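You operate a simulated robot arm through the tools that you are given. There is no shell and no other tool.

You run a simulated robot arm. Do the job below in one go: nothing can be reset, and whatever is moved stays where it is left.

## Task
Wipe the smudge off the tension gauge with the black cloth, lower the rubber roller, pointer into the green band.
Fine: mains stays off. All of the blue smudge comes off first; cloth back in its place on the ledge; use the spring dial. Leave the brake dial and the other handles. What is to be rubbed or washed off counts as gone when no trace of it is left.

The check looks at the end state, three seconds after you hand in, the way a careful person would. Anything else that was tipped, shoved, dropped, spilled or broken makes it a failure. Flat cloth is picked up by pressing the open fingertips on it (5 to 10 N) and closing them slowly along it; thin cloth reads only 2 to 8 mm in the jaws.

## Robot
A 7-joint arm with a two-finger parallel gripper, fixed in place. Base frame: the origin is at the foot of the arm, x ahead of it, y to its left, z up. Readings come in m, rad, newtons and seconds.
With the tool pointing down near the work surface it reaches from about 0.24 to 0.52 m from the base axis. Its first joint turns from -2.496 to 2.496 rad. Payload 3 kg.
Tool frame: the origin (TCP) lies between the finger pads and is the grasp point; the fingertips stand 0.03 m ahead of it; z points along the fingers, y is the line along which they close. Largest opening 0.094 m; finger width 0.028, thickness 0.01; the body of the gripper, 0.05 by 0.096 m, starts 0.055 m behind the TCP.
Orientation is that of the tool frame in the base frame, as a unit quaternion [w, x, y, z]. With the fingers straight down and closing along the base's y, the tool's x points along the base's -x, its y along +y and its z along -z.

## Interface
- The arm moves only by the tool arm_command. Its arguments are lists of equal length, an entry for each row: "delta_pos": the shift along the base's x, y, z in mm, a list of three; "angular": the turn, a rotation vector about the base's x, y, z in rad, a list of three; "grip": the opening in per cent of the stroke, from 0 (shut) to 100 (fully open). In form: {"delta_pos": [[tx, ty, tz], ...], "angular": [[wx, wy, wz], ...], "grip": [grip, ...]}. A call has 1 to 20 rows; each row shifts and turns the commanded pose from where the row before left it. Rows are played at 5 a second. More than 0.05 m and 0.15 rad between two rows, or a gripper value outside its range, and nothing of the call is played. Where a pose cannot be reached the arm comes as near as it can. A force on the tool above 70 N (or 10 N above the force at the start of the call, whichever is more), or a blocked arm, ends the call early, and 0.2 s more pass. The fingers move at their own pace (about 0.045 m/s each) and stop on an object; they squeeze with about 24 N. The grip force told is the motor's: it shows also when the fingers shut on nothing. Time passes only in rows, and 0.2 s behind the last, so rows that do not move let the fingers close. The reply holds the time, the measured pose of the TCP, the force on the tool along the base axes, the opening and the grip force, in the units named above and with some noise, with the torque about the TCP (base axes, N m) and any sound that the robot's microphone picked up.
- Cameras (640 x 400 px; columns grow to the right, rows downward): "scene" is fixed at [0.0421, 0.5101, 1.3759]; the picture's right is [0.03, -1.00, 0.00], its down [-0.10, -0.00, -0.99] and it looks along [0.99, 0.03, -0.10] (base axes); focal length 214 px, centre (320, 200). "wrist" rides on the gripper at [0.076, 0.014, -0.102] in the tool frame; the picture's right is [-0.18, 0.98, 0.00], its down [-0.75, -0.14, -0.64] and it looks along [-0.63, -0.12, 0.77] (tool axes); focal length 243 px, centre (320, 200).
- capture(camera): a new picture of that camera. No time passes.
- lift_body(by): slides the trunk up (or, below 0, down) by that many m; the arm rides with it, the base frame stays. It gives what a move gives, with no picture.
- probe_pixels(camera, pixels): there is no depth. For up to 12 entries [column, row, z] of the newest picture of that camera ("zoom" is the newest enlarged one), the place [x, y] in the base frame at which the ray of that pixel passes the height z, good to about 0.003 m, but the place of the scene camera against the robot may be out by one fixed shift of up to 0.025 m in any direction. No time passes.
- enlarge(camera, box): a new picture of the part [left, top, right, bottom] of that camera's present view, enlarged. No time passes.
- finish_job(): hands the job in; it is judged then, once.

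Leave the gripper open and the arm clear of the work at the hand-in unless told otherwise.

The tools are called after ">>>" by a JSON object that holds its "op" and its "data". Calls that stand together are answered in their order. arm_command: Moves the arm, as the interface text tells. Its arguments: {"type":"object","properties":{"delta_pos":{"type":"array"},"angular":{"type":"array"},"grip":{"type":"array"}},"required":["delta_pos","angular","grip"]} The other tools are called the same way: lift_body (by) slides the trunk up or down; capture (camera) takes a picture; probe_pixels (camera, pixels) gives the place at which the rays of pixels pass given heights; enlarge (camera, box) takes an enlarged picture of a part of a camera's view; finish_job () hands the job in.

At the start:

```text
time_s: 0.0
tcp_pos: [0.2912, 0.4709, 1.3471]
ee_rot: [-0.001, -0.001, 1.0, 0.0]
ft_force: [0.9, 1.2, -0.4]
moment: [-0.03, -0.01, 0.03]
opening: 0.0942
grasp_force: 0.1
trunk travel left (down, up): [-0.275, 0.115]
```

scene: 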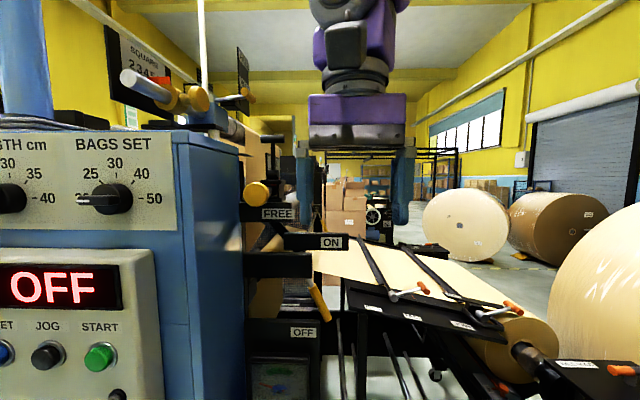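
wrist: 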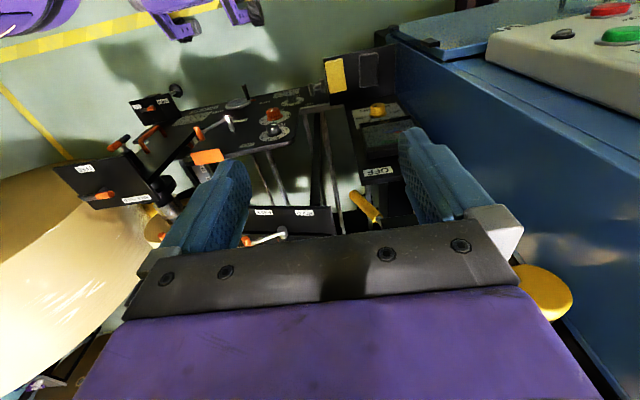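

I see a bag machine with a control panel at the left, a gauge at the bottom (about 280,380 in the scene view), labelled plates, and handles. First I'll enlarge parts of both views to read the labels. This doesn't move the arm.

>>> {"op": "enlarge", "data": {"camera": "scene", "box": [230, 170, 390, 400]}}

>>> {"op": "enlarge", "data": {"camera": "scene", "box": [330, 230, 640, 400]}}

>>> {"op": "enlarge", "data": {"camera": "wrist", "box": [40, 40, 420, 260]}}

>>> {"op": "enlarge", "data": {"camera": "wrist", "box": [220, 40, 440, 240]}}

```text
1.74 times, centred on (310, 285) of scene
```

zoom: 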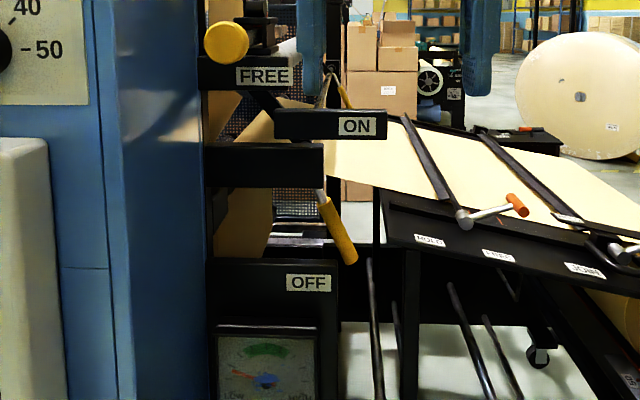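

```text
2.06 times, centred on (485, 315) of scene
```

zoom: 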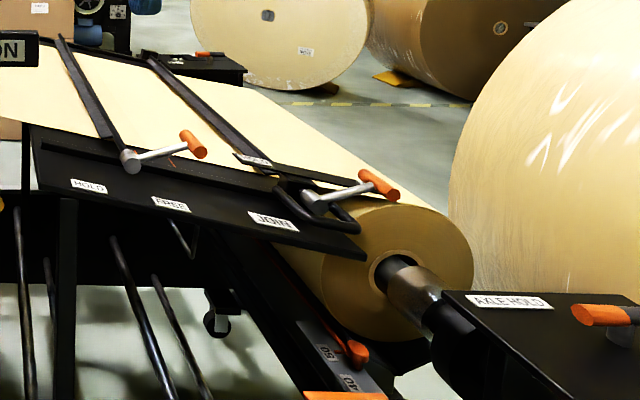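

```text
1.68 times, centred on (230, 150) of wrist
```

zoom: 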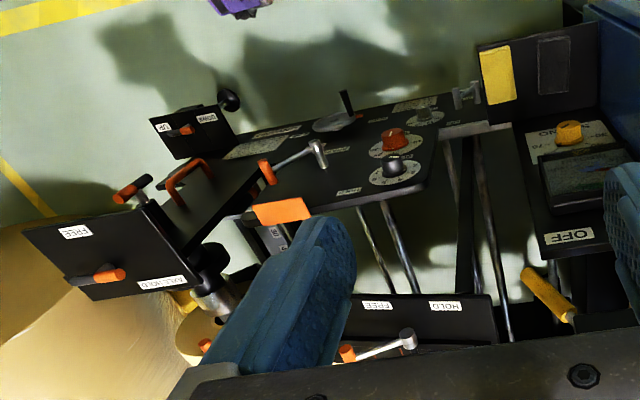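

```text
2.00 times, centred on (330, 140) of wrist
```

zoom: 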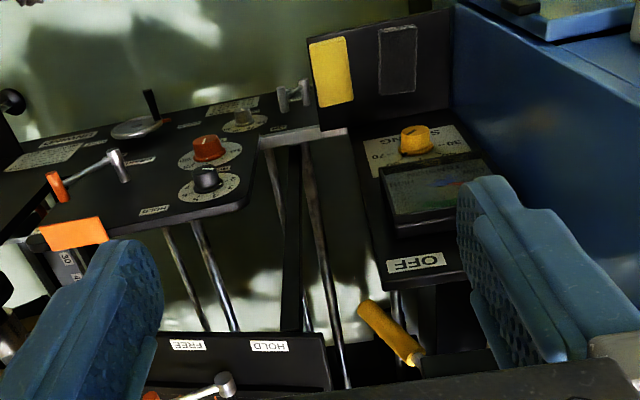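

The wrist view shows a yellow cloth and a black cloth at about (335,75) and (370,70). The gauge with a blue mark is near (380,140), a yellow knob near (377,110), and red and black knobs near (275,120). I'll zoom in tighter to read the labels.

>>> {"op": "enlarge", "data": {"camera": "wrist", "box": [320, 40, 420, 120]}}

>>> {"op": "enlarge", "data": {"camera": "wrist", "box": [340, 90, 430, 190]}}

>>> {"op": "enlarge", "data": {"camera": "wrist", "box": [220, 70, 340, 150]}}

>>> {"op": "enlarge", "data": {"camera": "wrist", "box": [50, 80, 250, 230]}}

>>> {"op": "enlarge", "data": {"camera": "scene", "box": [235, 320, 335, 400]}}

>>> {"op": "enlarge", "data": {"camera": "scene", "box": [230, 170, 370, 320]}}

```text
5.00 times, centred on (370, 80) of wrist
```

zoom: 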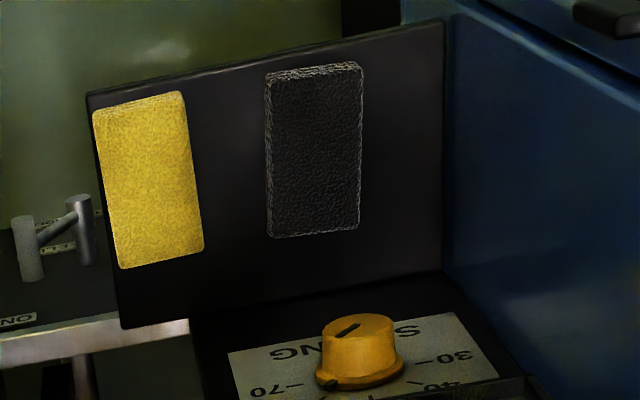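

```text
4.00 times, centred on (385, 140) of wrist
```

zoom: 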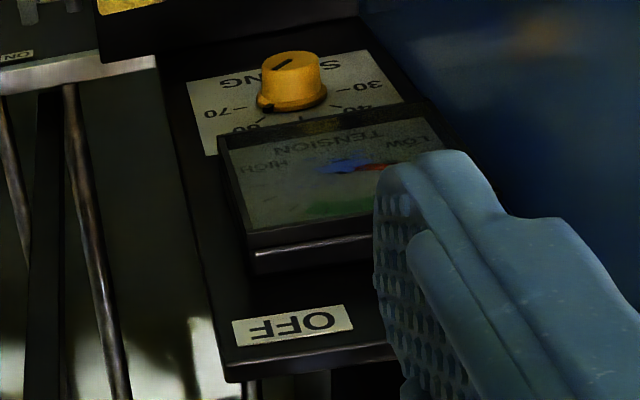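

```text
5.00 times, centred on (280, 110) of wrist
```

zoom: 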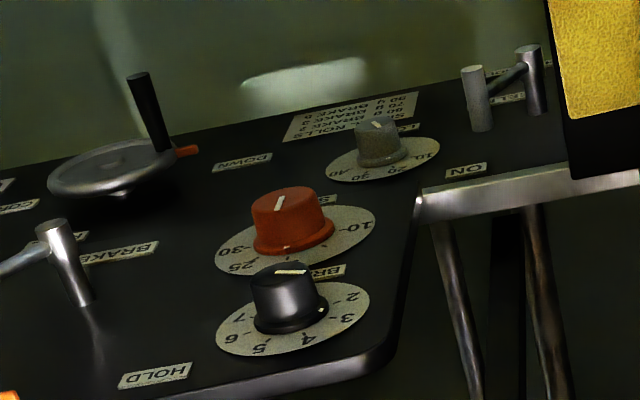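

```text
2.67 times, centred on (150, 155) of wrist
```

zoom: 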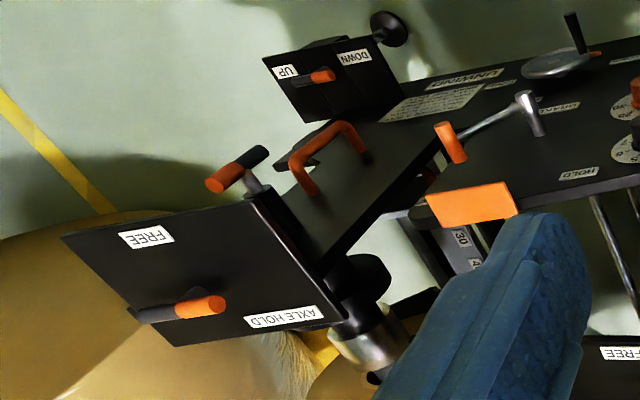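

```text
5.00 times, centred on (285, 360) of scene
```

zoom: 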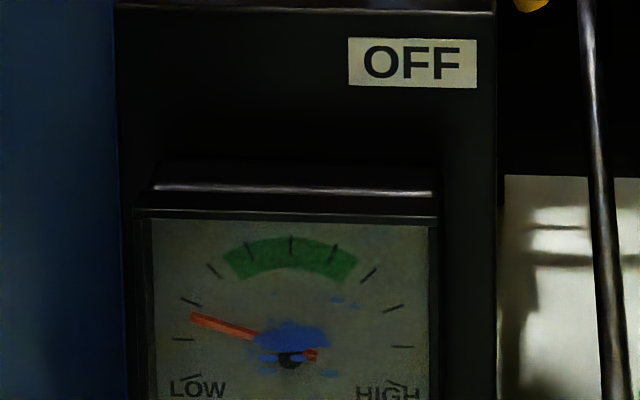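

```text
2.67 times, centred on (300, 245) of scene
```

zoom: 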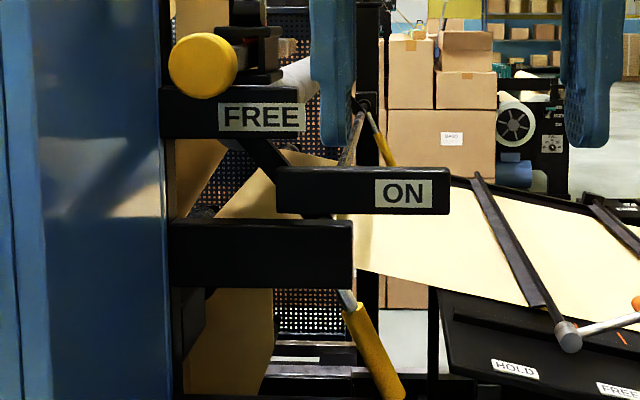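

The yellow parts appear to belong together: the SPRING dial, the lever handle between ON and OFF, and the FREE knob. The gauge pointer sits low, with a blue smudge over its hub. Next I'll probe rays for the gauge centre, cloth and knobs so I can triangulate heights.

>>> {"op": "probe_pixels", "data": {"camera": "wrist", "pixels": [[370, 70, 0.8], [370, 70, 0.9], [370, 70, 1.0], [377, 108, 0.9], [377, 108, 1.0], [385, 172, 0.9], [385, 172, 1.0], [366, 208, 0.9], [366, 208, 1.0], [366, 208, 1.1]]}}

>>> {"op": "probe_pixels", "data": {"camera": "scene", "pixels": [[303, 332, 0.8], [303, 332, 0.9], [303, 332, 1.0], [282, 375, 0.8], [282, 375, 0.9], [282, 375, 1.0], [318, 300, 0.9], [318, 300, 1.0], [318, 300, 1.1]]}}

```text
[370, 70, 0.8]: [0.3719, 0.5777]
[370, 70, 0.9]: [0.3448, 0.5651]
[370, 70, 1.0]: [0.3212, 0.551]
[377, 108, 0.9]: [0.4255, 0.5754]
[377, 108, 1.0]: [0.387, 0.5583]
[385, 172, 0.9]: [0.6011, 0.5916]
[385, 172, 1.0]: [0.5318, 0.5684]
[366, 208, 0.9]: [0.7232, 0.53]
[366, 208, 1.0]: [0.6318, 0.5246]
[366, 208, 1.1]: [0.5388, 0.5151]
```

```text
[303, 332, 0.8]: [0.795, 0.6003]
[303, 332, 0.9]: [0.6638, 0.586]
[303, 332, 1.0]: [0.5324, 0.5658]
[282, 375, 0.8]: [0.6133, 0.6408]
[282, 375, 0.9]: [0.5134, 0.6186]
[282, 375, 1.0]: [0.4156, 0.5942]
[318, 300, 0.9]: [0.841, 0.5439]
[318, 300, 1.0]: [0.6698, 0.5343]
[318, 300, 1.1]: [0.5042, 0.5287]
```

The OFF label comes out at the same place from both cameras at z≈1.0 (0.532, 0.567), so the plate surface is around z 1.0. The yellow FREE knob triangulates to about (0.44, 0.64, 1.34), so I must keep away from it. I'll make a small test move forward and left at the present height to get a second wrist view.

>>> {"op": "arm_command", "data": {"delta_pos": [[15, 5, 0], [15, 5, 0], [15, 5, 0], [0, 0, 0]], "angular": [[0, 0, 0], [0, 0, 0], [0, 0, 0], [0, 0, 0]], "grip": [100, 100, 100, 100]}}

>>> {"op": "capture", "data": {"camera": "wrist"}}

```text
time_s: 1.0
tcp_pos: [0.337, 0.4822, 1.3487]
ee_rot: [0.0, 0.0, 1.0, 0.001]
ft_force: [0.3, 0.1, -0.4]
moment: [0.0, 0.03, 0.01]
opening: 0.094
grasp_force: 0.0
trunk travel left (down, up): [-0.275, 0.115]
```

```text
taken
```

wrist: 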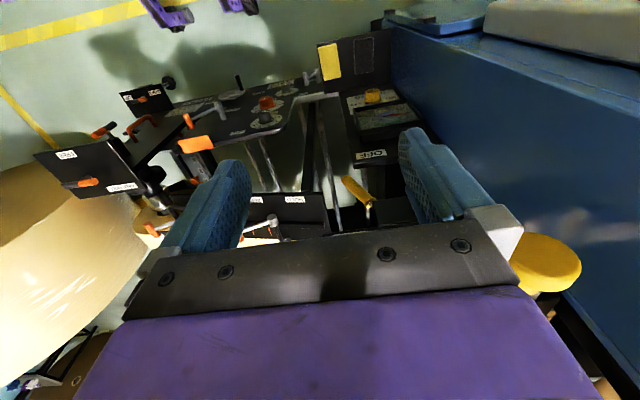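

The arm reached the new pose. The black cloth is now near (364,55) and the spring dial near (372,97). I'll zoom in to triangulate the ledge height.

>>> {"op": "enlarge", "data": {"camera": "wrist", "box": [310, 20, 438, 100]}}

>>> {"op": "enlarge", "data": {"camera": "wrist", "box": [330, 80, 458, 180]}}

```text
5.00 times, centred on (374, 60) of wrist
```

zoom: 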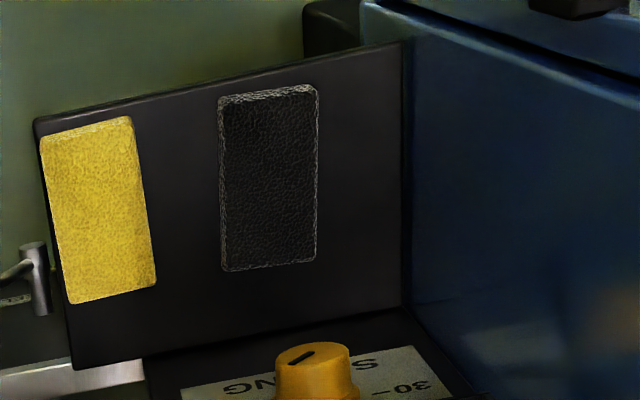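

```text
4.00 times, centred on (394, 130) of wrist
```

zoom: 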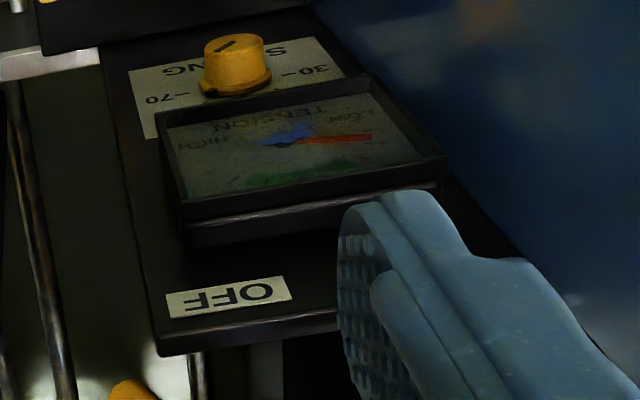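

I'll probe this newer view for the cloth centre, knob centre, OFF label and gauge hub, to compare with the first view.

>>> {"op": "probe_pixels", "data": {"camera": "wrist", "pixels": [[363.6, 55.6, 0.7], [363.6, 55.6, 0.8], [363.6, 55.6, 0.9], [363.6, 55.6, 1.0], [371, 92, 0.9], [371, 92, 1.0], [371, 154, 0.9], [371, 154, 1.0], [371, 154, 1.1], [386, 116, 1.0], [386, 116, 0.9]]}}

```text
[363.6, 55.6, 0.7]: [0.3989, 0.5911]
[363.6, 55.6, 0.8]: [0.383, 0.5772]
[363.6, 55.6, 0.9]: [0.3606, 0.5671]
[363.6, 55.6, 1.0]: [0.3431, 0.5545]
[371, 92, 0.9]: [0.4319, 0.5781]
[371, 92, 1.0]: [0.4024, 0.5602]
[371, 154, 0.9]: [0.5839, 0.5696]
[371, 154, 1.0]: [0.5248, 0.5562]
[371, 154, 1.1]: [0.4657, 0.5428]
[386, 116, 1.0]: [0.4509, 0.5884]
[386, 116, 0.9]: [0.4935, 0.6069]
```

The triangulation suggests the OFF plate is at z≈1.0, x≈0.53, and the dial and ledge are lower and nearer. So this console slopes toward the robot, with the ledge at the bottom. I need better baselines: I'll back away to the starting x, then lower the trunk 0.15 m, where I see only free space below, and look again.

>>> {"op": "arm_command", "data": {"delta_pos": [[-20, -5, 0], [-25, -10, 0], [-25, -10, 0], [0, 0, 0]], "angular": [[0, 0, 0], [0, 0, 0], [0, 0, 0], [0, 0, 0]], "grip": [100, 100, 100, 100]}}

>>> {"op": "lift_body", "data": {"by": -0.15}}

>>> {"op": "capture", "data": {"camera": "wrist"}}

>>> {"op": "capture", "data": {"camera": "scene"}}

```text
time_s: 2.0
tcp_pos: [0.2666, 0.4581, 1.3486]
ee_rot: [0.0, 0.0, 1.0, 0.002]
ft_force: [-0.4, -0.1, -0.8]
moment: [0.02, 0.01, 0.03]
opening: 0.0941
grasp_force: 0.1
trunk travel left (down, up): [-0.275, 0.115]
```

```text
time_s: 3.8
tcp_pos: [0.2653, 0.4581, 1.1976]
ee_rot: [0.0, 0.0, 1.0, 0.001]
ft_force: [0.5, -0.6, 1.0]
moment: [0.0, 0.02, -0.03]
opening: 0.0941
grasp_force: 0.0
trunk travel left (down, up): [-0.125, 0.265]
```

```text
taken
```

wrist: 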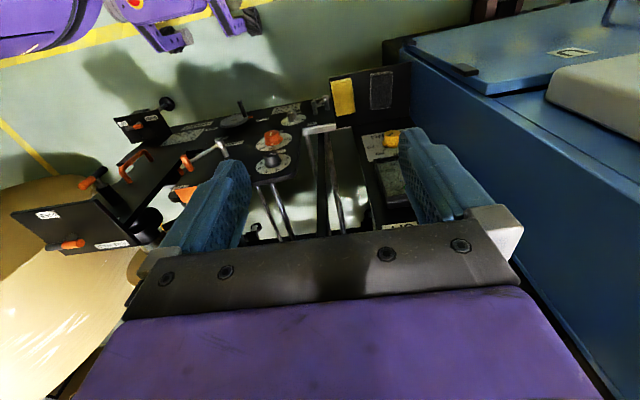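

```text
taken
```

scene: 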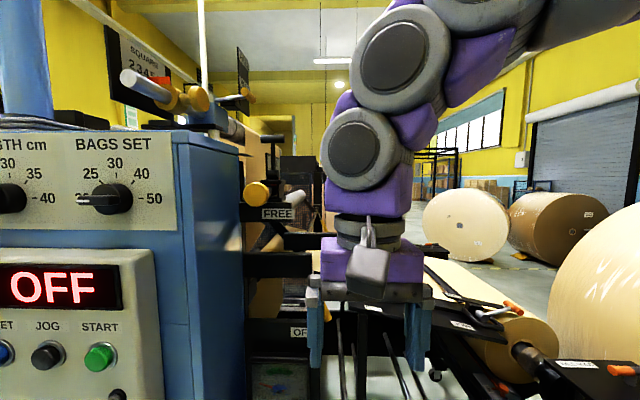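

The gripper came down freely. The black cloth is now near (381,89). I'll enlarge and probe to find the ledge height.

>>> {"op": "enlarge", "data": {"camera": "wrist", "box": [317, 50, 445, 130]}}

>>> {"op": "enlarge", "data": {"camera": "wrist", "box": [340, 110, 440, 240]}}

>>> {"op": "enlarge", "data": {"camera": "scene", "box": [240, 170, 340, 400]}}

>>> {"op": "probe_pixels", "data": {"camera": "wrist", "pixels": [[381, 89.5, 0.4], [381, 89.5, 0.5], [381, 89.5, 0.6], [381, 89.5, 0.7], [381, 89.5, 0.8], [390, 139, 0.7], [390, 139, 0.8], [390, 139, 0.9]]}}

```text
5.00 times, centred on (381, 90) of wrist
```

zoom: 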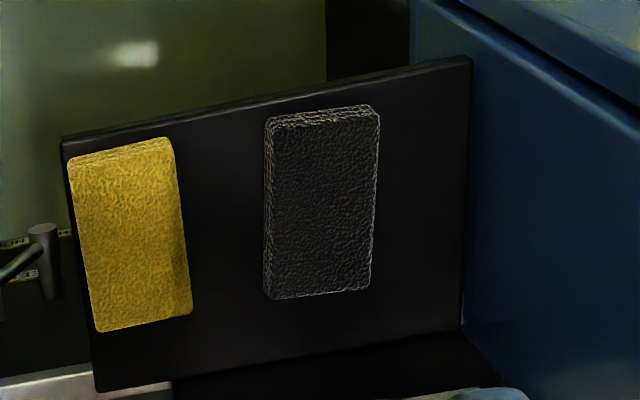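

```text
3.08 times, centred on (390, 175) of wrist
```

zoom: 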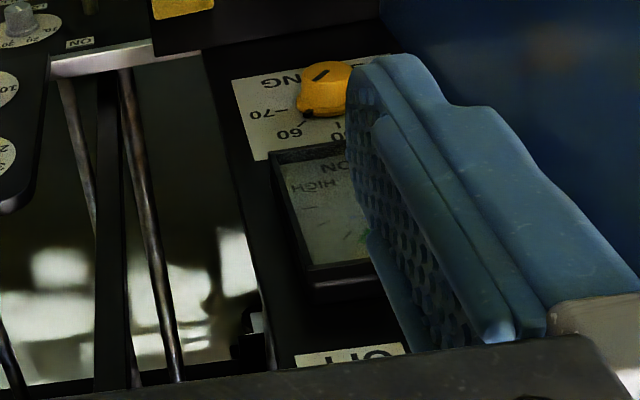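

```text
1.74 times, centred on (290, 285) of scene
```

zoom: 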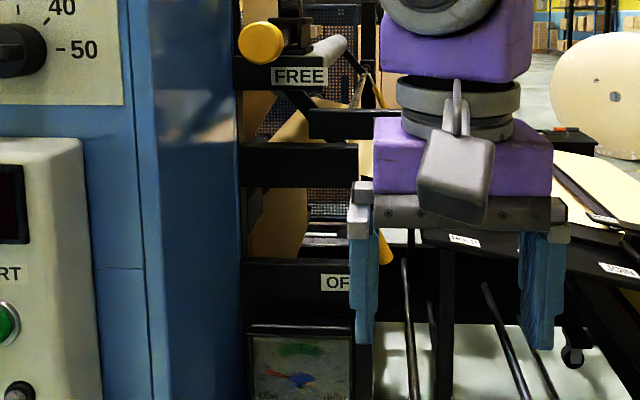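

```text
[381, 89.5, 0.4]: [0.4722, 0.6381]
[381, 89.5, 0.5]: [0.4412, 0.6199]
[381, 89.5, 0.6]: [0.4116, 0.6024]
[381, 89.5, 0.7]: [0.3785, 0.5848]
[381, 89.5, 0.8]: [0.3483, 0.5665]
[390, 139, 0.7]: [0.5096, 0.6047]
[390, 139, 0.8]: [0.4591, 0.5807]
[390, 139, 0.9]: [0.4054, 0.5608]
```

Combining the three views: the ledge is horizontal at z≈0.6 (x 0.36–0.50, y 0.46–0.675), with the black cloth centred near (0.415, 0.60). The panel with the SPRING dial (z≈0.70), gauge hub (z≈0.85) and OFF plate (z≈1.0) is nearly vertical at x≈0.52. To look at it squarely I'll tilt the tool about y by -0.75 rad in place, which swings the gripper body back away from the machine.

>>> {"op": "arm_command", "data": {"delta_pos": [[0, 0, 0], [0, 0, 0], [0, 0, 0], [0, 0, 0], [0, 0, 0], [0, 0, 0]], "angular": [[0, -0.15, 0], [0, -0.15, 0], [0, -0.15, 0], [0, -0.15, 0], [0, -0.15, 0], [0, 0, 0]], "grip": [100, 100, 100, 100, 100, 100]}}

>>> {"op": "capture", "data": {"camera": "wrist"}}

>>> {"op": "capture", "data": {"camera": "scene"}}

```text
time_s: 4.7
tcp_pos: [0.285, 0.456, 1.1754]
ee_rot: [0.097, 0.093, 0.99, 0.049]
ft_force: [-0.6, 0.0, 0.0]
moment: [-0.02, 0.0, 0.0]
opening: 0.0939
grasp_force: 0.0
trunk travel left (down, up): [-0.125, 0.265]
stopped in row 4: the arm was blocked; the commanded pose is now the measured one
```

```text
taken
```

wrist: 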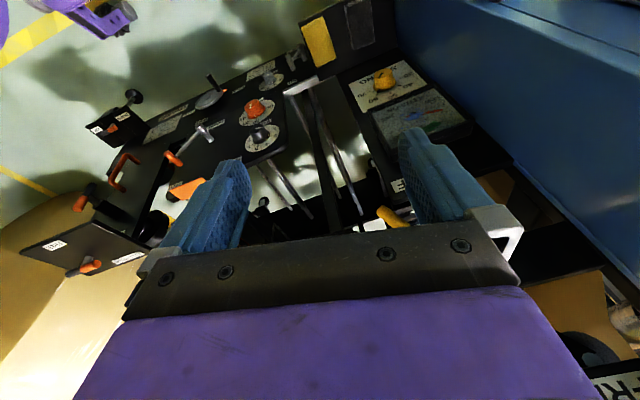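

```text
taken
```

scene: 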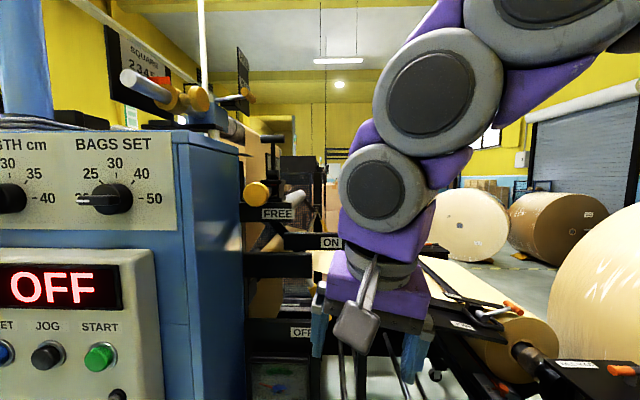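

The tilt stopped early with "arm was blocked" and no force on the tool. The tool now leans about 0.2 rad toward +x with a small yaw, which looks like a joint limit or a joint that couldn't keep up. I'll try again in smaller steps and watch how the pose follows.

>>> {"op": "arm_command", "data": {"delta_pos": [[0, 0, 0], [0, 0, 0], [0, 0, 0], [0, 0, 0]], "angular": [[0, -0.04, 0], [0, -0.04, 0], [0, -0.04, 0], [0, 0, 0]], "grip": [100, 100, 100, 100]}}

```text
time_s: 5.7
tcp_pos: [0.2958, 0.4537, 1.1689]
ee_rot: [0.104, 0.127, 0.984, 0.069]
ft_force: [0.7, -0.5, -0.1]
moment: [0.01, 0.03, -0.01]
opening: 0.0939
grasp_force: 0.0
trunk travel left (down, up): [-0.125, 0.265]
```

It moved but the TCP drifted, so a joint limit is active while the arm is folded this close. I'll restore the tool to vertical while moving down to about (0.31, 0.45, 0.95), where the arm is more extended. That space is clear: the ledge starts at x 0.356 at z 0.6, and the panel is at x 0.5.

>>> {"op": "arm_command", "data": {"delta_pos": [[0, 0, -10], [0, 0, -10], [0, 0, -10], [2, 0, -25], [2, 0, -25], [2, 0, -25], [2, 0, -25], [2, 0, -25], [2, 0, -25], [2, 0, -25], [0, 0, 0]], "angular": [[-0.046, 0.07, 0.085], [-0.046, 0.07, 0.085], [-0.046, 0.07, 0.085], [0, 0, 0], [0, 0, 0], [0, 0, 0], [0, 0, 0], [0, 0, 0], [0, 0, 0], [0, 0, 0], [0, 0, 0]], "grip": [100, 100, 100, 100, 100, 100, 100, 100, 100, 100, 100]}}

>>> {"op": "capture", "data": {"camera": "wrist"}}

>>> {"op": "capture", "data": {"camera": "scene"}}

```text
time_s: 8.1
tcp_pos: [0.2963, 0.4588, 0.9756]
ee_rot: [0.055, -0.044, 0.998, 0.002]
ft_force: [0.3, -0.5, 0.2]
moment: [-0.01, 0.01, 0.02]
opening: 0.094
grasp_force: 0.1
trunk travel left (down, up): [-0.125, 0.265]
```

```text
taken
```

wrist: 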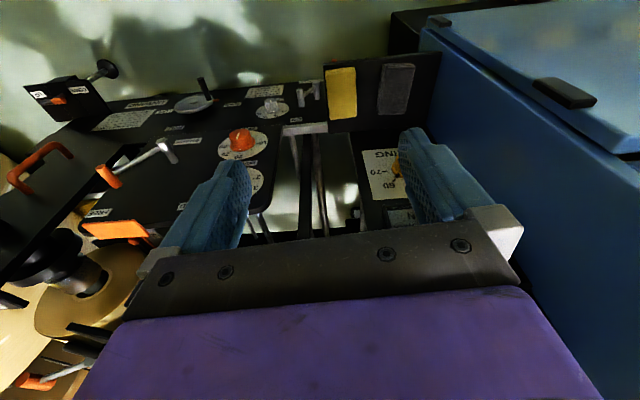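

```text
taken
```

scene: 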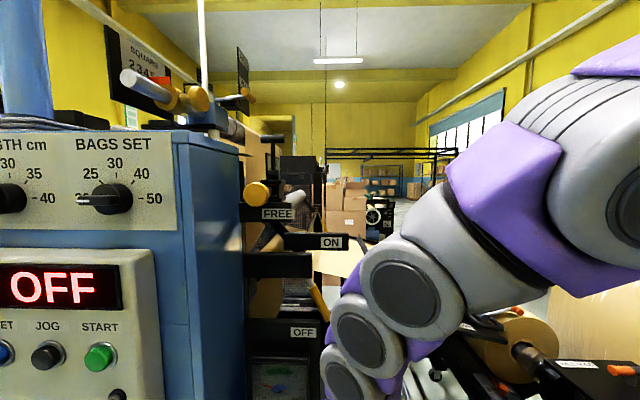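

The tool is at z 0.976, slightly off the commanded pose. I'll wait one second with still rows to see if it converges.

>>> {"op": "arm_command", "data": {"delta_pos": [[0, 0, 0], [0, 0, 0], [0, 0, 0]], "angular": [[0, 0, 0], [0, 0, 0], [0, 0, 0]], "grip": [100, 100, 100]}}

```text
time_s: 8.9
tcp_pos: [0.2958, 0.4576, 0.9746]
ee_rot: [0.055, -0.045, 0.997, 0.0]
ft_force: [0.2, -0.7, 0.1]
moment: [-0.04, 0.0, 0.0]
opening: 0.094
grasp_force: 0.1
trunk travel left (down, up): [-0.125, 0.265]
```

The arm is actually at its commanded pose; my correction had been applied to the commanded orientation. Now I'll try tilting toward +x at this lower height in moderate steps.

>>> {"op": "arm_command", "data": {"delta_pos": [[0, 0, 0], [0, 0, 0], [0, 0, 0], [0, 0, 0], [0, 0, 0], [0, 0, 0]], "angular": [[0, -0.08, 0], [0, -0.08, 0], [0, -0.08, 0], [0, -0.08, 0], [0, -0.08, 0], [0, 0, 0]], "grip": [100, 100, 100, 100, 100, 100]}}

>>> {"op": "capture", "data": {"camera": "wrist"}}

>>> {"op": "capture", "data": {"camera": "scene"}}

```text
time_s: 10.3
tcp_pos: [0.31, 0.4477, 0.9686]
ee_rot: [0.227, -0.007, 0.974, -0.007]
ft_force: [-0.8, 0.0, 0.0]
moment: [-0.03, 0.03, 0.0]
opening: 0.094
grasp_force: 0.2
trunk travel left (down, up): [-0.125, 0.265]
```

```text
taken
```

wrist: 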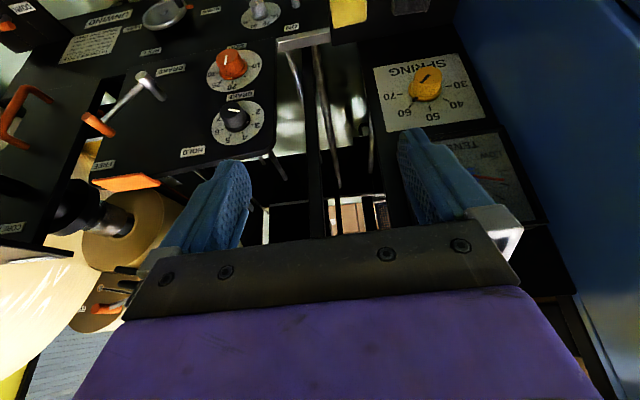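

```text
taken
```

scene: 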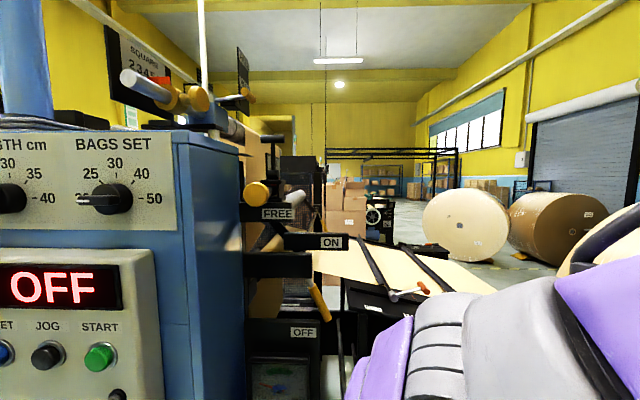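

That worked: the tilt is now about 0.46 rad, and the SPRING dial (425,85) and TENSION gauge (485,175) are visible, upside down. I'll continue tilting in the same way.

>>> {"op": "arm_command", "data": {"delta_pos": [[0, 0, 0], [0, 0, 0], [0, 0, 0], [0, 0, 0], [0, 0, 0], [0, 0, 0]], "angular": [[0, -0.06, 0], [0, -0.06, 0], [0, -0.06, 0], [0, -0.06, 0], [0, -0.06, 0], [0, 0, 0]], "grip": [100, 100, 100, 100, 100, 100]}}

>>> {"op": "capture", "data": {"camera": "wrist"}}

>>> {"op": "capture", "data": {"camera": "scene"}}

```text
time_s: 11.9
tcp_pos: [0.3577, 0.4121, 0.9675]
ee_rot: [0.344, 0.074, 0.936, -0.032]
ft_force: [-0.5, 0.1, 0.2]
moment: [0.01, 0.0, -0.02]
opening: 0.0941
grasp_force: 0.0
trunk travel left (down, up): [-0.125, 0.265]
stopped in row 6: the arm was blocked; the commanded pose is now the measured one
```

```text
taken
```

wrist: 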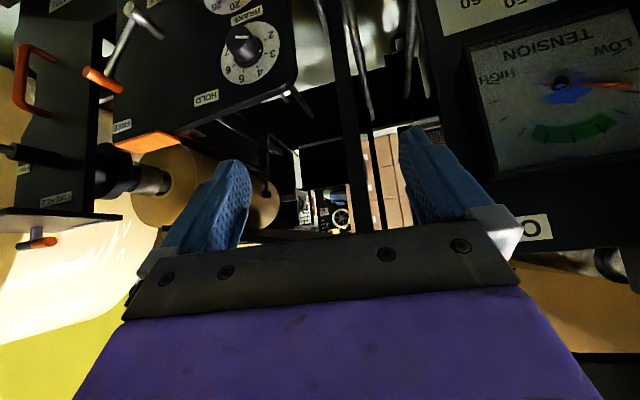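

```text
taken
```

scene: 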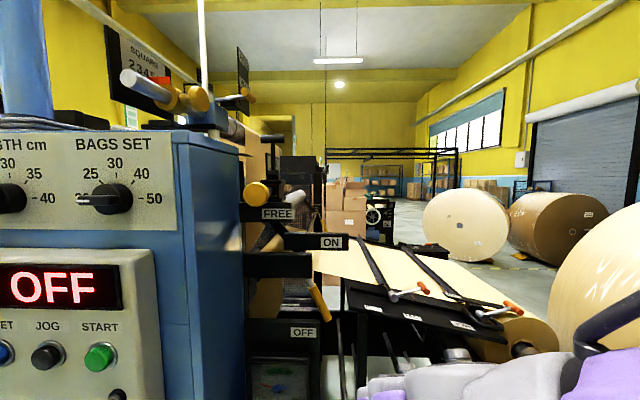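

The tool drifted to (0.358, 0.412, 0.968) with tilt about 0.7 rad, so the arm is short of range here. But the gauge is now squarely in view at (560,100), upside down. I'll enlarge it to see the smudge's full extent.

>>> {"op": "enlarge", "data": {"camera": "wrist", "box": [450, 0, 640, 190]}}

>>> {"op": "enlarge", "data": {"camera": "wrist", "box": [505, 40, 633, 140]}}

>>> {"op": "enlarge", "data": {"camera": "scene", "box": [240, 320, 340, 400]}}

>>> {"op": "enlarge", "data": {"camera": "scene", "box": [235, 170, 363, 250]}}

>>> {"op": "enlarge", "data": {"camera": "scene", "box": [235, 240, 363, 330]}}

```text
2.11 times, centred on (545, 95) of wrist
```

zoom: 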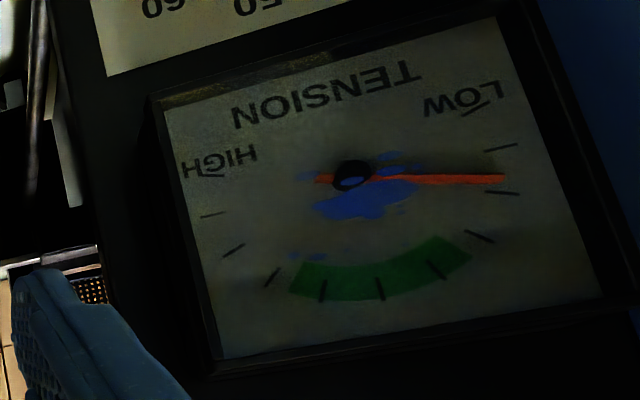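

```text
4.00 times, centred on (569, 90) of wrist
```

zoom: 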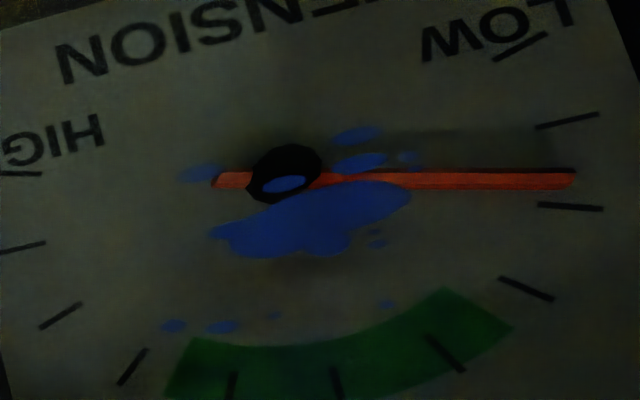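

```text
5.00 times, centred on (290, 360) of scene
```

zoom: 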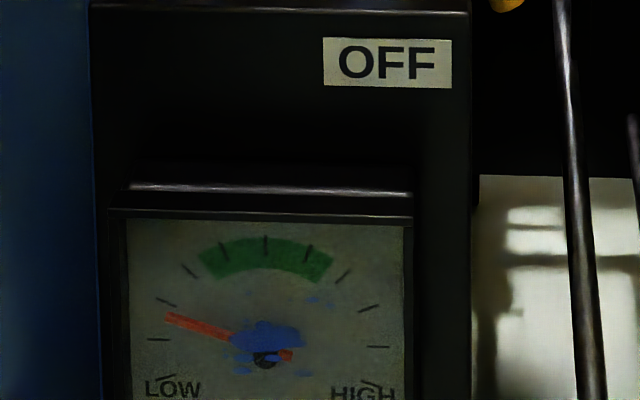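

```text
5.00 times, centred on (299, 210) of scene
```

zoom: 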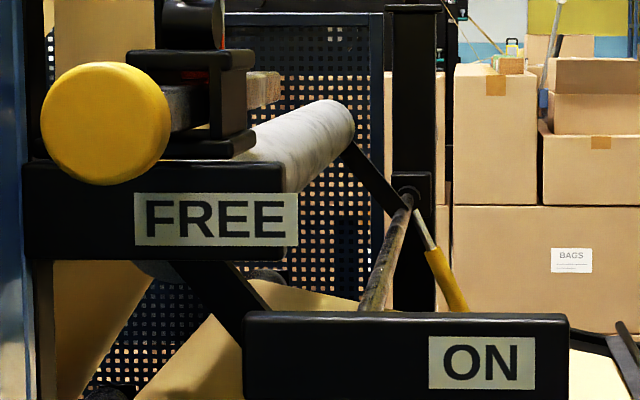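

```text
4.44 times, centred on (299, 285) of scene
```

zoom: 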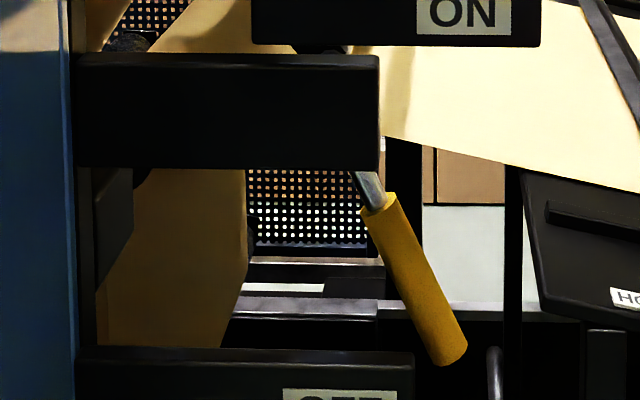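

The smudge surrounds the hub, with specks out toward the green band. Behind the FREE/ON/OFF bars I see a pale roller on a pivoting arm and a yellow-handled lever. To see that mechanism up close I'll raise the trunk 0.2 m with the arm held in this configuration; the gripper stays about 0.1 m in front of the panel.

>>> {"op": "lift_body", "data": {"by": 0.2}}

>>> {"op": "capture", "data": {"camera": "wrist"}}

>>> {"op": "capture", "data": {"camera": "scene"}}

```text
time_s: 14.1
tcp_pos: [0.3596, 0.4101, 1.1713]
ee_rot: [0.347, 0.079, 0.934, -0.031]
ft_force: [-0.1, 0.0, -0.8]
moment: [0.02, 0.02, 0.02]
opening: 0.0939
grasp_force: 0.1
trunk travel left (down, up): [-0.325, 0.065]
```

```text
taken
```

wrist: 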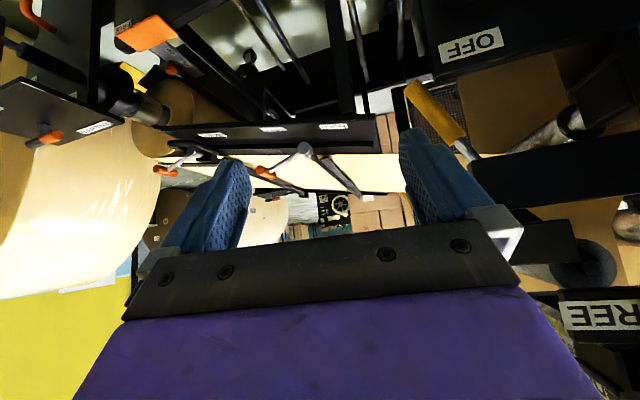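

```text
taken
```

scene: 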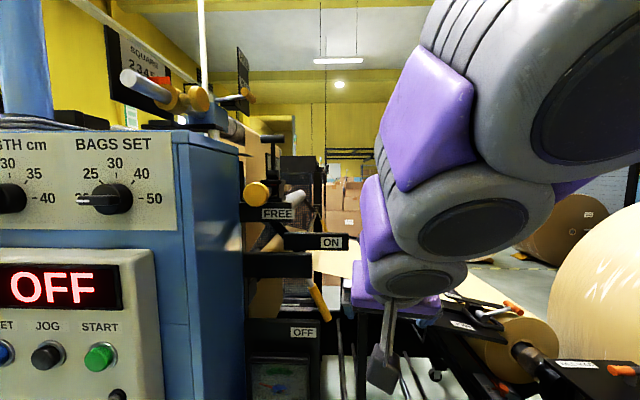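

Now the mechanism shows on the right side of the wrist view. I'll enlarge it.

>>> {"op": "enlarge", "data": {"camera": "wrist", "box": [390, 0, 640, 156]}}

>>> {"op": "enlarge", "data": {"camera": "wrist", "box": [400, 100, 640, 400]}}

>>> {"op": "enlarge", "data": {"camera": "wrist", "box": [390, 70, 518, 170]}}

```text
2.56 times, centred on (515, 78) of wrist
```

zoom: 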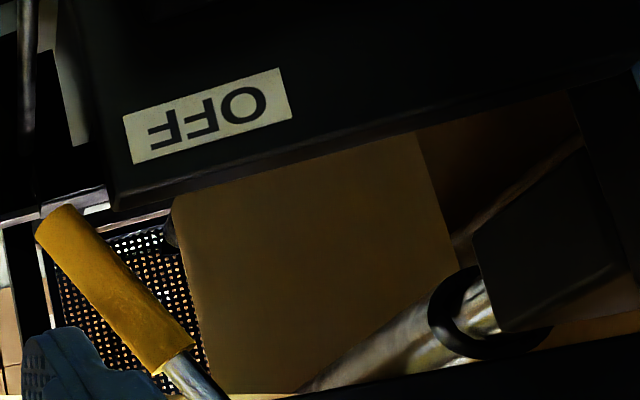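

```text
1.33 times, centred on (520, 250) of wrist
```

zoom: 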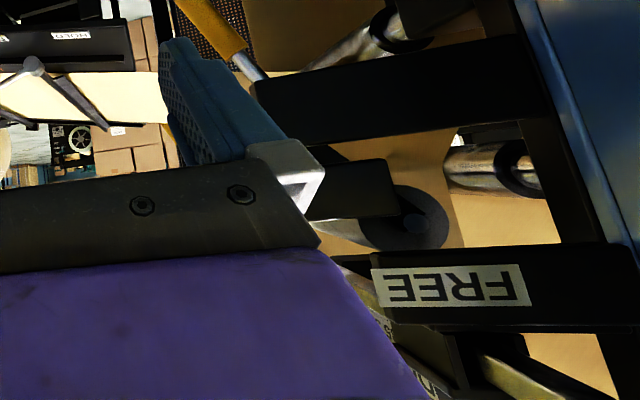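

```text
4.00 times, centred on (454, 120) of wrist
```

zoom: 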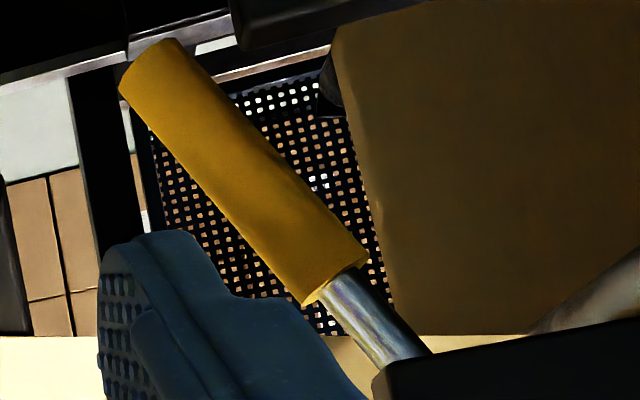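

The handle's rod rises behind the middle bar to a shaft lying along x. The roller's swing arms go up-left from that shaft, so swinging the handle from OFF up to ON should bring the roller down. Small labels sit near the FREE bar, and I want to read them before deciding. I'll shift the camera left and back a little.

>>> {"op": "arm_command", "data": {"delta_pos": [[-10, 10, 0], [-10, 15, 0], [-10, 15, 0], [-10, 15, 5], [0, 15, 5], [0, 0, 0]], "angular": [[0, 0, 0], [0, 0, 0], [0, 0, 0], [0, 0, 0], [0, 0, 0], [0, 0, 0]], "grip": [100, 100, 100, 100, 100, 100]}}

>>> {"op": "capture", "data": {"camera": "wrist"}}

```text
time_s: 15.5
tcp_pos: [0.313, 0.4871, 1.1844]
ee_rot: [0.351, 0.07, 0.933, -0.028]
ft_force: [0.1, -0.8, 0.3]
moment: [0.01, -0.01, -0.02]
opening: 0.0939
grasp_force: 0.0
trunk travel left (down, up): [-0.325, 0.065]
```

```text
taken
```

wrist: 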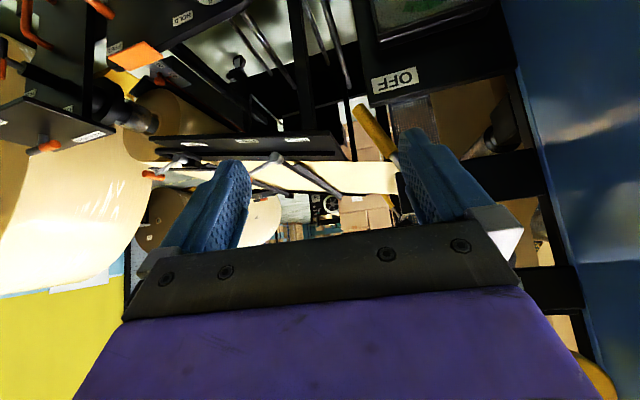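

The arm follows well at this trunk height. I'll tilt further toward horizontal, so the camera under the gripper looks upward at the roller mechanism.

>>> {"op": "arm_command", "data": {"delta_pos": [[-8, 0, 0], [-8, 0, 0], [-8, 0, 0], [-8, 0, 0], [-8, 0, 0], [0, 0, 0]], "angular": [[0, -0.1, 0], [0, -0.1, 0], [0, -0.1, 0], [0, -0.1, 0], [0, -0.1, 0], [0, 0, 0]], "grip": [100, 100, 100, 100, 100, 100]}}

>>> {"op": "capture", "data": {"camera": "wrist"}}

>>> {"op": "capture", "data": {"camera": "scene"}}

```text
time_s: 16.9
tcp_pos: [0.2739, 0.486, 1.1823]
ee_rot: [0.57, 0.076, 0.818, -0.01]
ft_force: [0.2, 0.1, 0.4]
moment: [0.02, 0.0, 0.02]
opening: 0.094
grasp_force: 0.0
trunk travel left (down, up): [-0.325, 0.065]
```

```text
taken
```

wrist: 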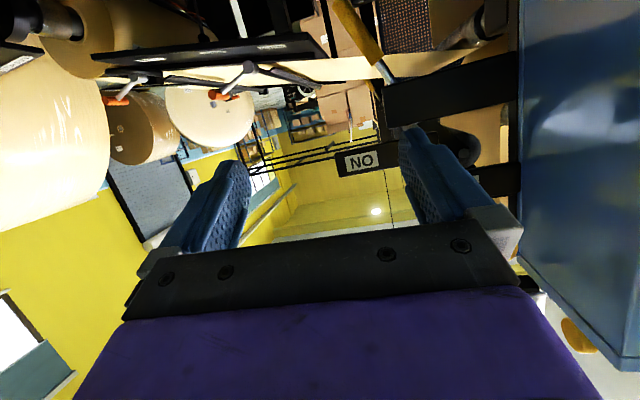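

```text
taken
```

scene: 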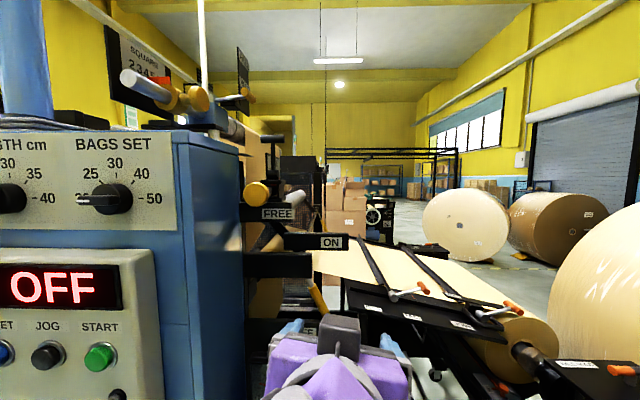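

Excellent: it tracked well, and the tool is now tilted about 1.2 rad. I can see the handle, middle bar, ON bar and dark roller at the upper right. I'll enlarge.

>>> {"op": "enlarge", "data": {"camera": "wrist", "box": [320, 0, 530, 200]}}

>>> {"op": "enlarge", "data": {"camera": "wrist", "box": [410, 100, 538, 240]}}

>>> {"op": "enlarge", "data": {"camera": "wrist", "box": [330, 0, 530, 125]}}

```text
2.00 times, centred on (425, 100) of wrist
```

zoom: 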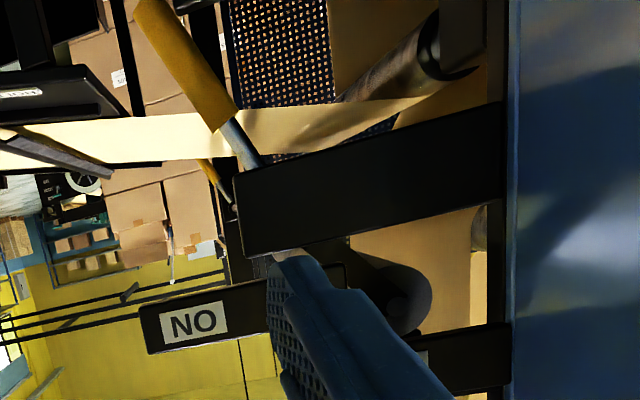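

```text
2.86 times, centred on (474, 170) of wrist
```

zoom: 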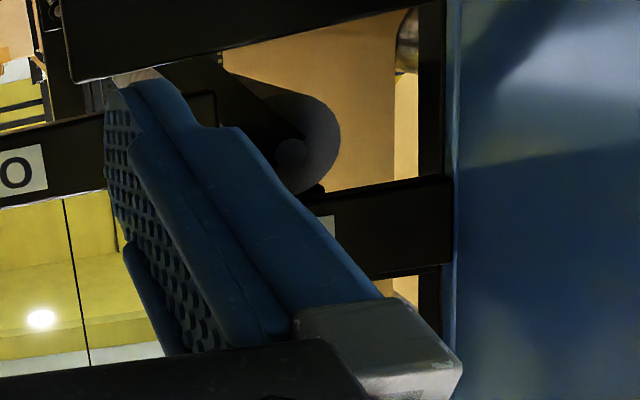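

```text
3.20 times, centred on (430, 62) of wrist
```

zoom: 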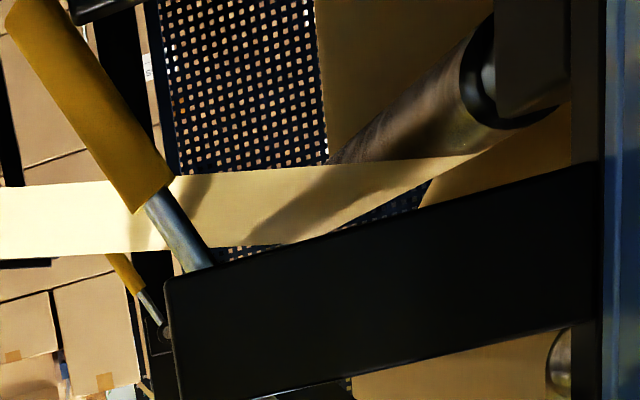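

Now it's clear: a dark rubber roller hangs on a swing arm from a shaft behind the middle bar, and the yellow-handled lever is on that same shaft. Triangulating two views puts the handle from about (0.60, 0.538, 1.086) to (0.606, 0.497, 0.991), with the pivot near (0.60, 0.57, 1.157). First comes the cloth. I'll lower the trunk 0.28 m with the arm in this shape; the tool stays at x<0.31, in front of the ledge edge at x≈0.36.

>>> {"op": "lift_body", "data": {"by": -0.28}}

>>> {"op": "capture", "data": {"camera": "wrist"}}

>>> {"op": "capture", "data": {"camera": "scene"}}

```text
time_s: 19.7
tcp_pos: [0.2731, 0.4853, 0.9036]
ee_rot: [0.569, 0.074, 0.819, -0.009]
ft_force: [0.6, -0.6, 0.7]
moment: [0.01, -0.02, -0.02]
opening: 0.0941
grasp_force: 0.1
trunk travel left (down, up): [-0.045, 0.345]
```

```text
taken
```

wrist: 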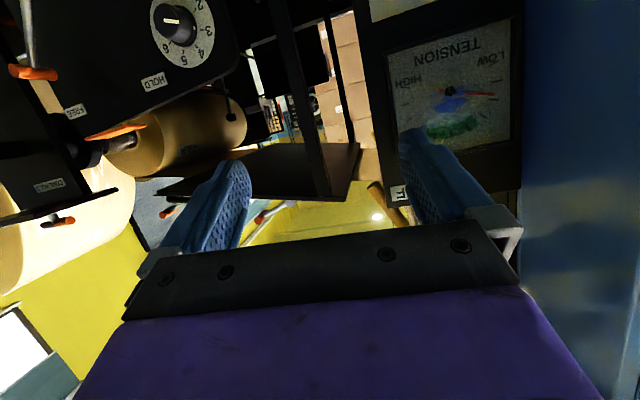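

```text
taken
```

scene: 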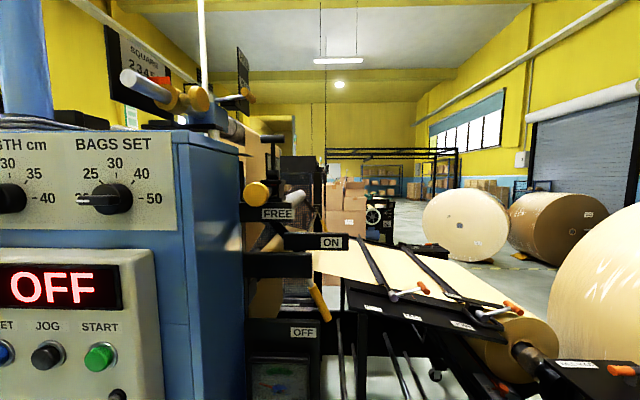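

The gauge now faces the camera with its hub near (453,92). I'll enlarge it for positions and smudge detail.

>>> {"op": "enlarge", "data": {"camera": "wrist", "box": [380, 10, 540, 150]}}

>>> {"op": "enlarge", "data": {"camera": "wrist", "box": [410, 60, 510, 140]}}

```text
2.86 times, centred on (460, 80) of wrist
```

zoom: 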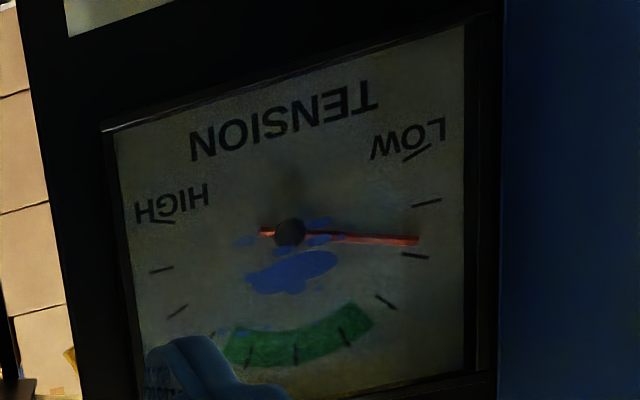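

```text
5.00 times, centred on (460, 100) of wrist
```

zoom: 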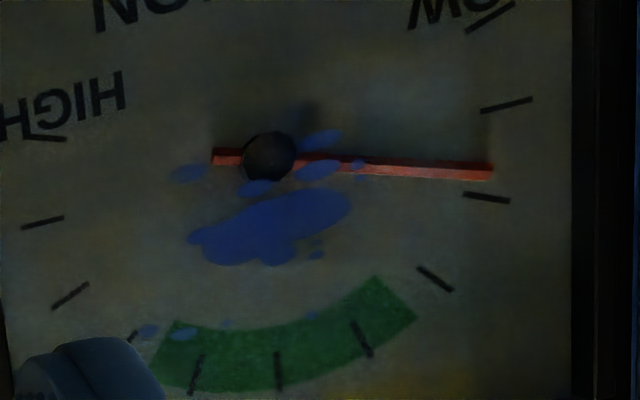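

The gauge window spans about y 0.54–0.672 and z 0.818–0.947, at x≈0.50–0.51, with the cabinet wall near y 0.69. The smudge lies within y 0.575–0.637 and z 0.868–0.920. Next I'll turn the tool back to straight down while shifting to about (0.30, 0.54, 0.85), so the wrist camera sees the ledge and cloth.

>>> {"op": "arm_command", "data": {"delta_pos": [[2, 4, -4], [2, 4, -4], [2, 5, -4], [2, 5, -4], [2, 5, -4], [2, 5, -4], [2, 5, -4], [2, 5, -4], [2, 5, -4], [2, 4, -4], [2, 4, -4], [2, 4, -4], [0, 0, 0], [0, 0, 0]], "angular": [[0.0016, 0.1008, 0.0131], [0.0016, 0.1008, 0.0131], [0.0016, 0.1008, 0.0131], [0.0016, 0.1008, 0.0131], [0.0016, 0.1008, 0.0131], [0.0016, 0.1008, 0.0131], [0.0016, 0.1008, 0.0131], [0.0016, 0.1008, 0.0131], [0.0016, 0.1008, 0.0131], [0.0016, 0.1008, 0.0131], [0.0016, 0.1008, 0.0131], [0.0016, 0.1008, 0.0131], [0, 0, 0], [0, 0, 0]], "grip": [100, 100, 100, 100, 100, 100, 100, 100, 100, 100, 100, 100, 100, 100]}}

>>> {"op": "capture", "data": {"camera": "wrist"}}

>>> {"op": "capture", "data": {"camera": "scene"}}

```text
time_s: 22.7
tcp_pos: [0.2975, 0.5397, 0.8552]
ee_rot: [0.0, 0.002, 1.0, -0.002]
ft_force: [-0.2, 0.8, -0.9]
moment: [-0.03, -0.02, -0.02]
opening: 0.0941
grasp_force: 0.1
trunk travel left (down, up): [-0.045, 0.345]
```

```text
taken
```

wrist: 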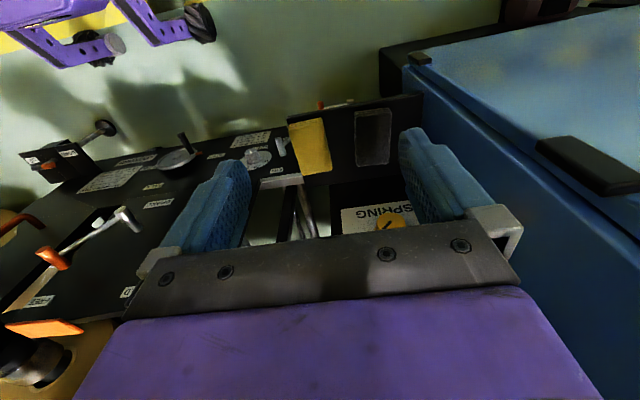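

```text
taken
```

scene: 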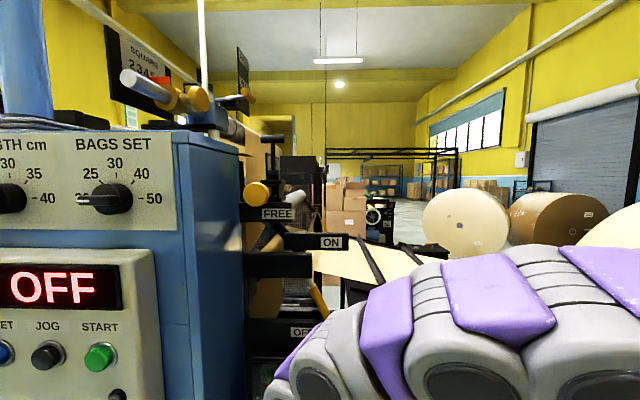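

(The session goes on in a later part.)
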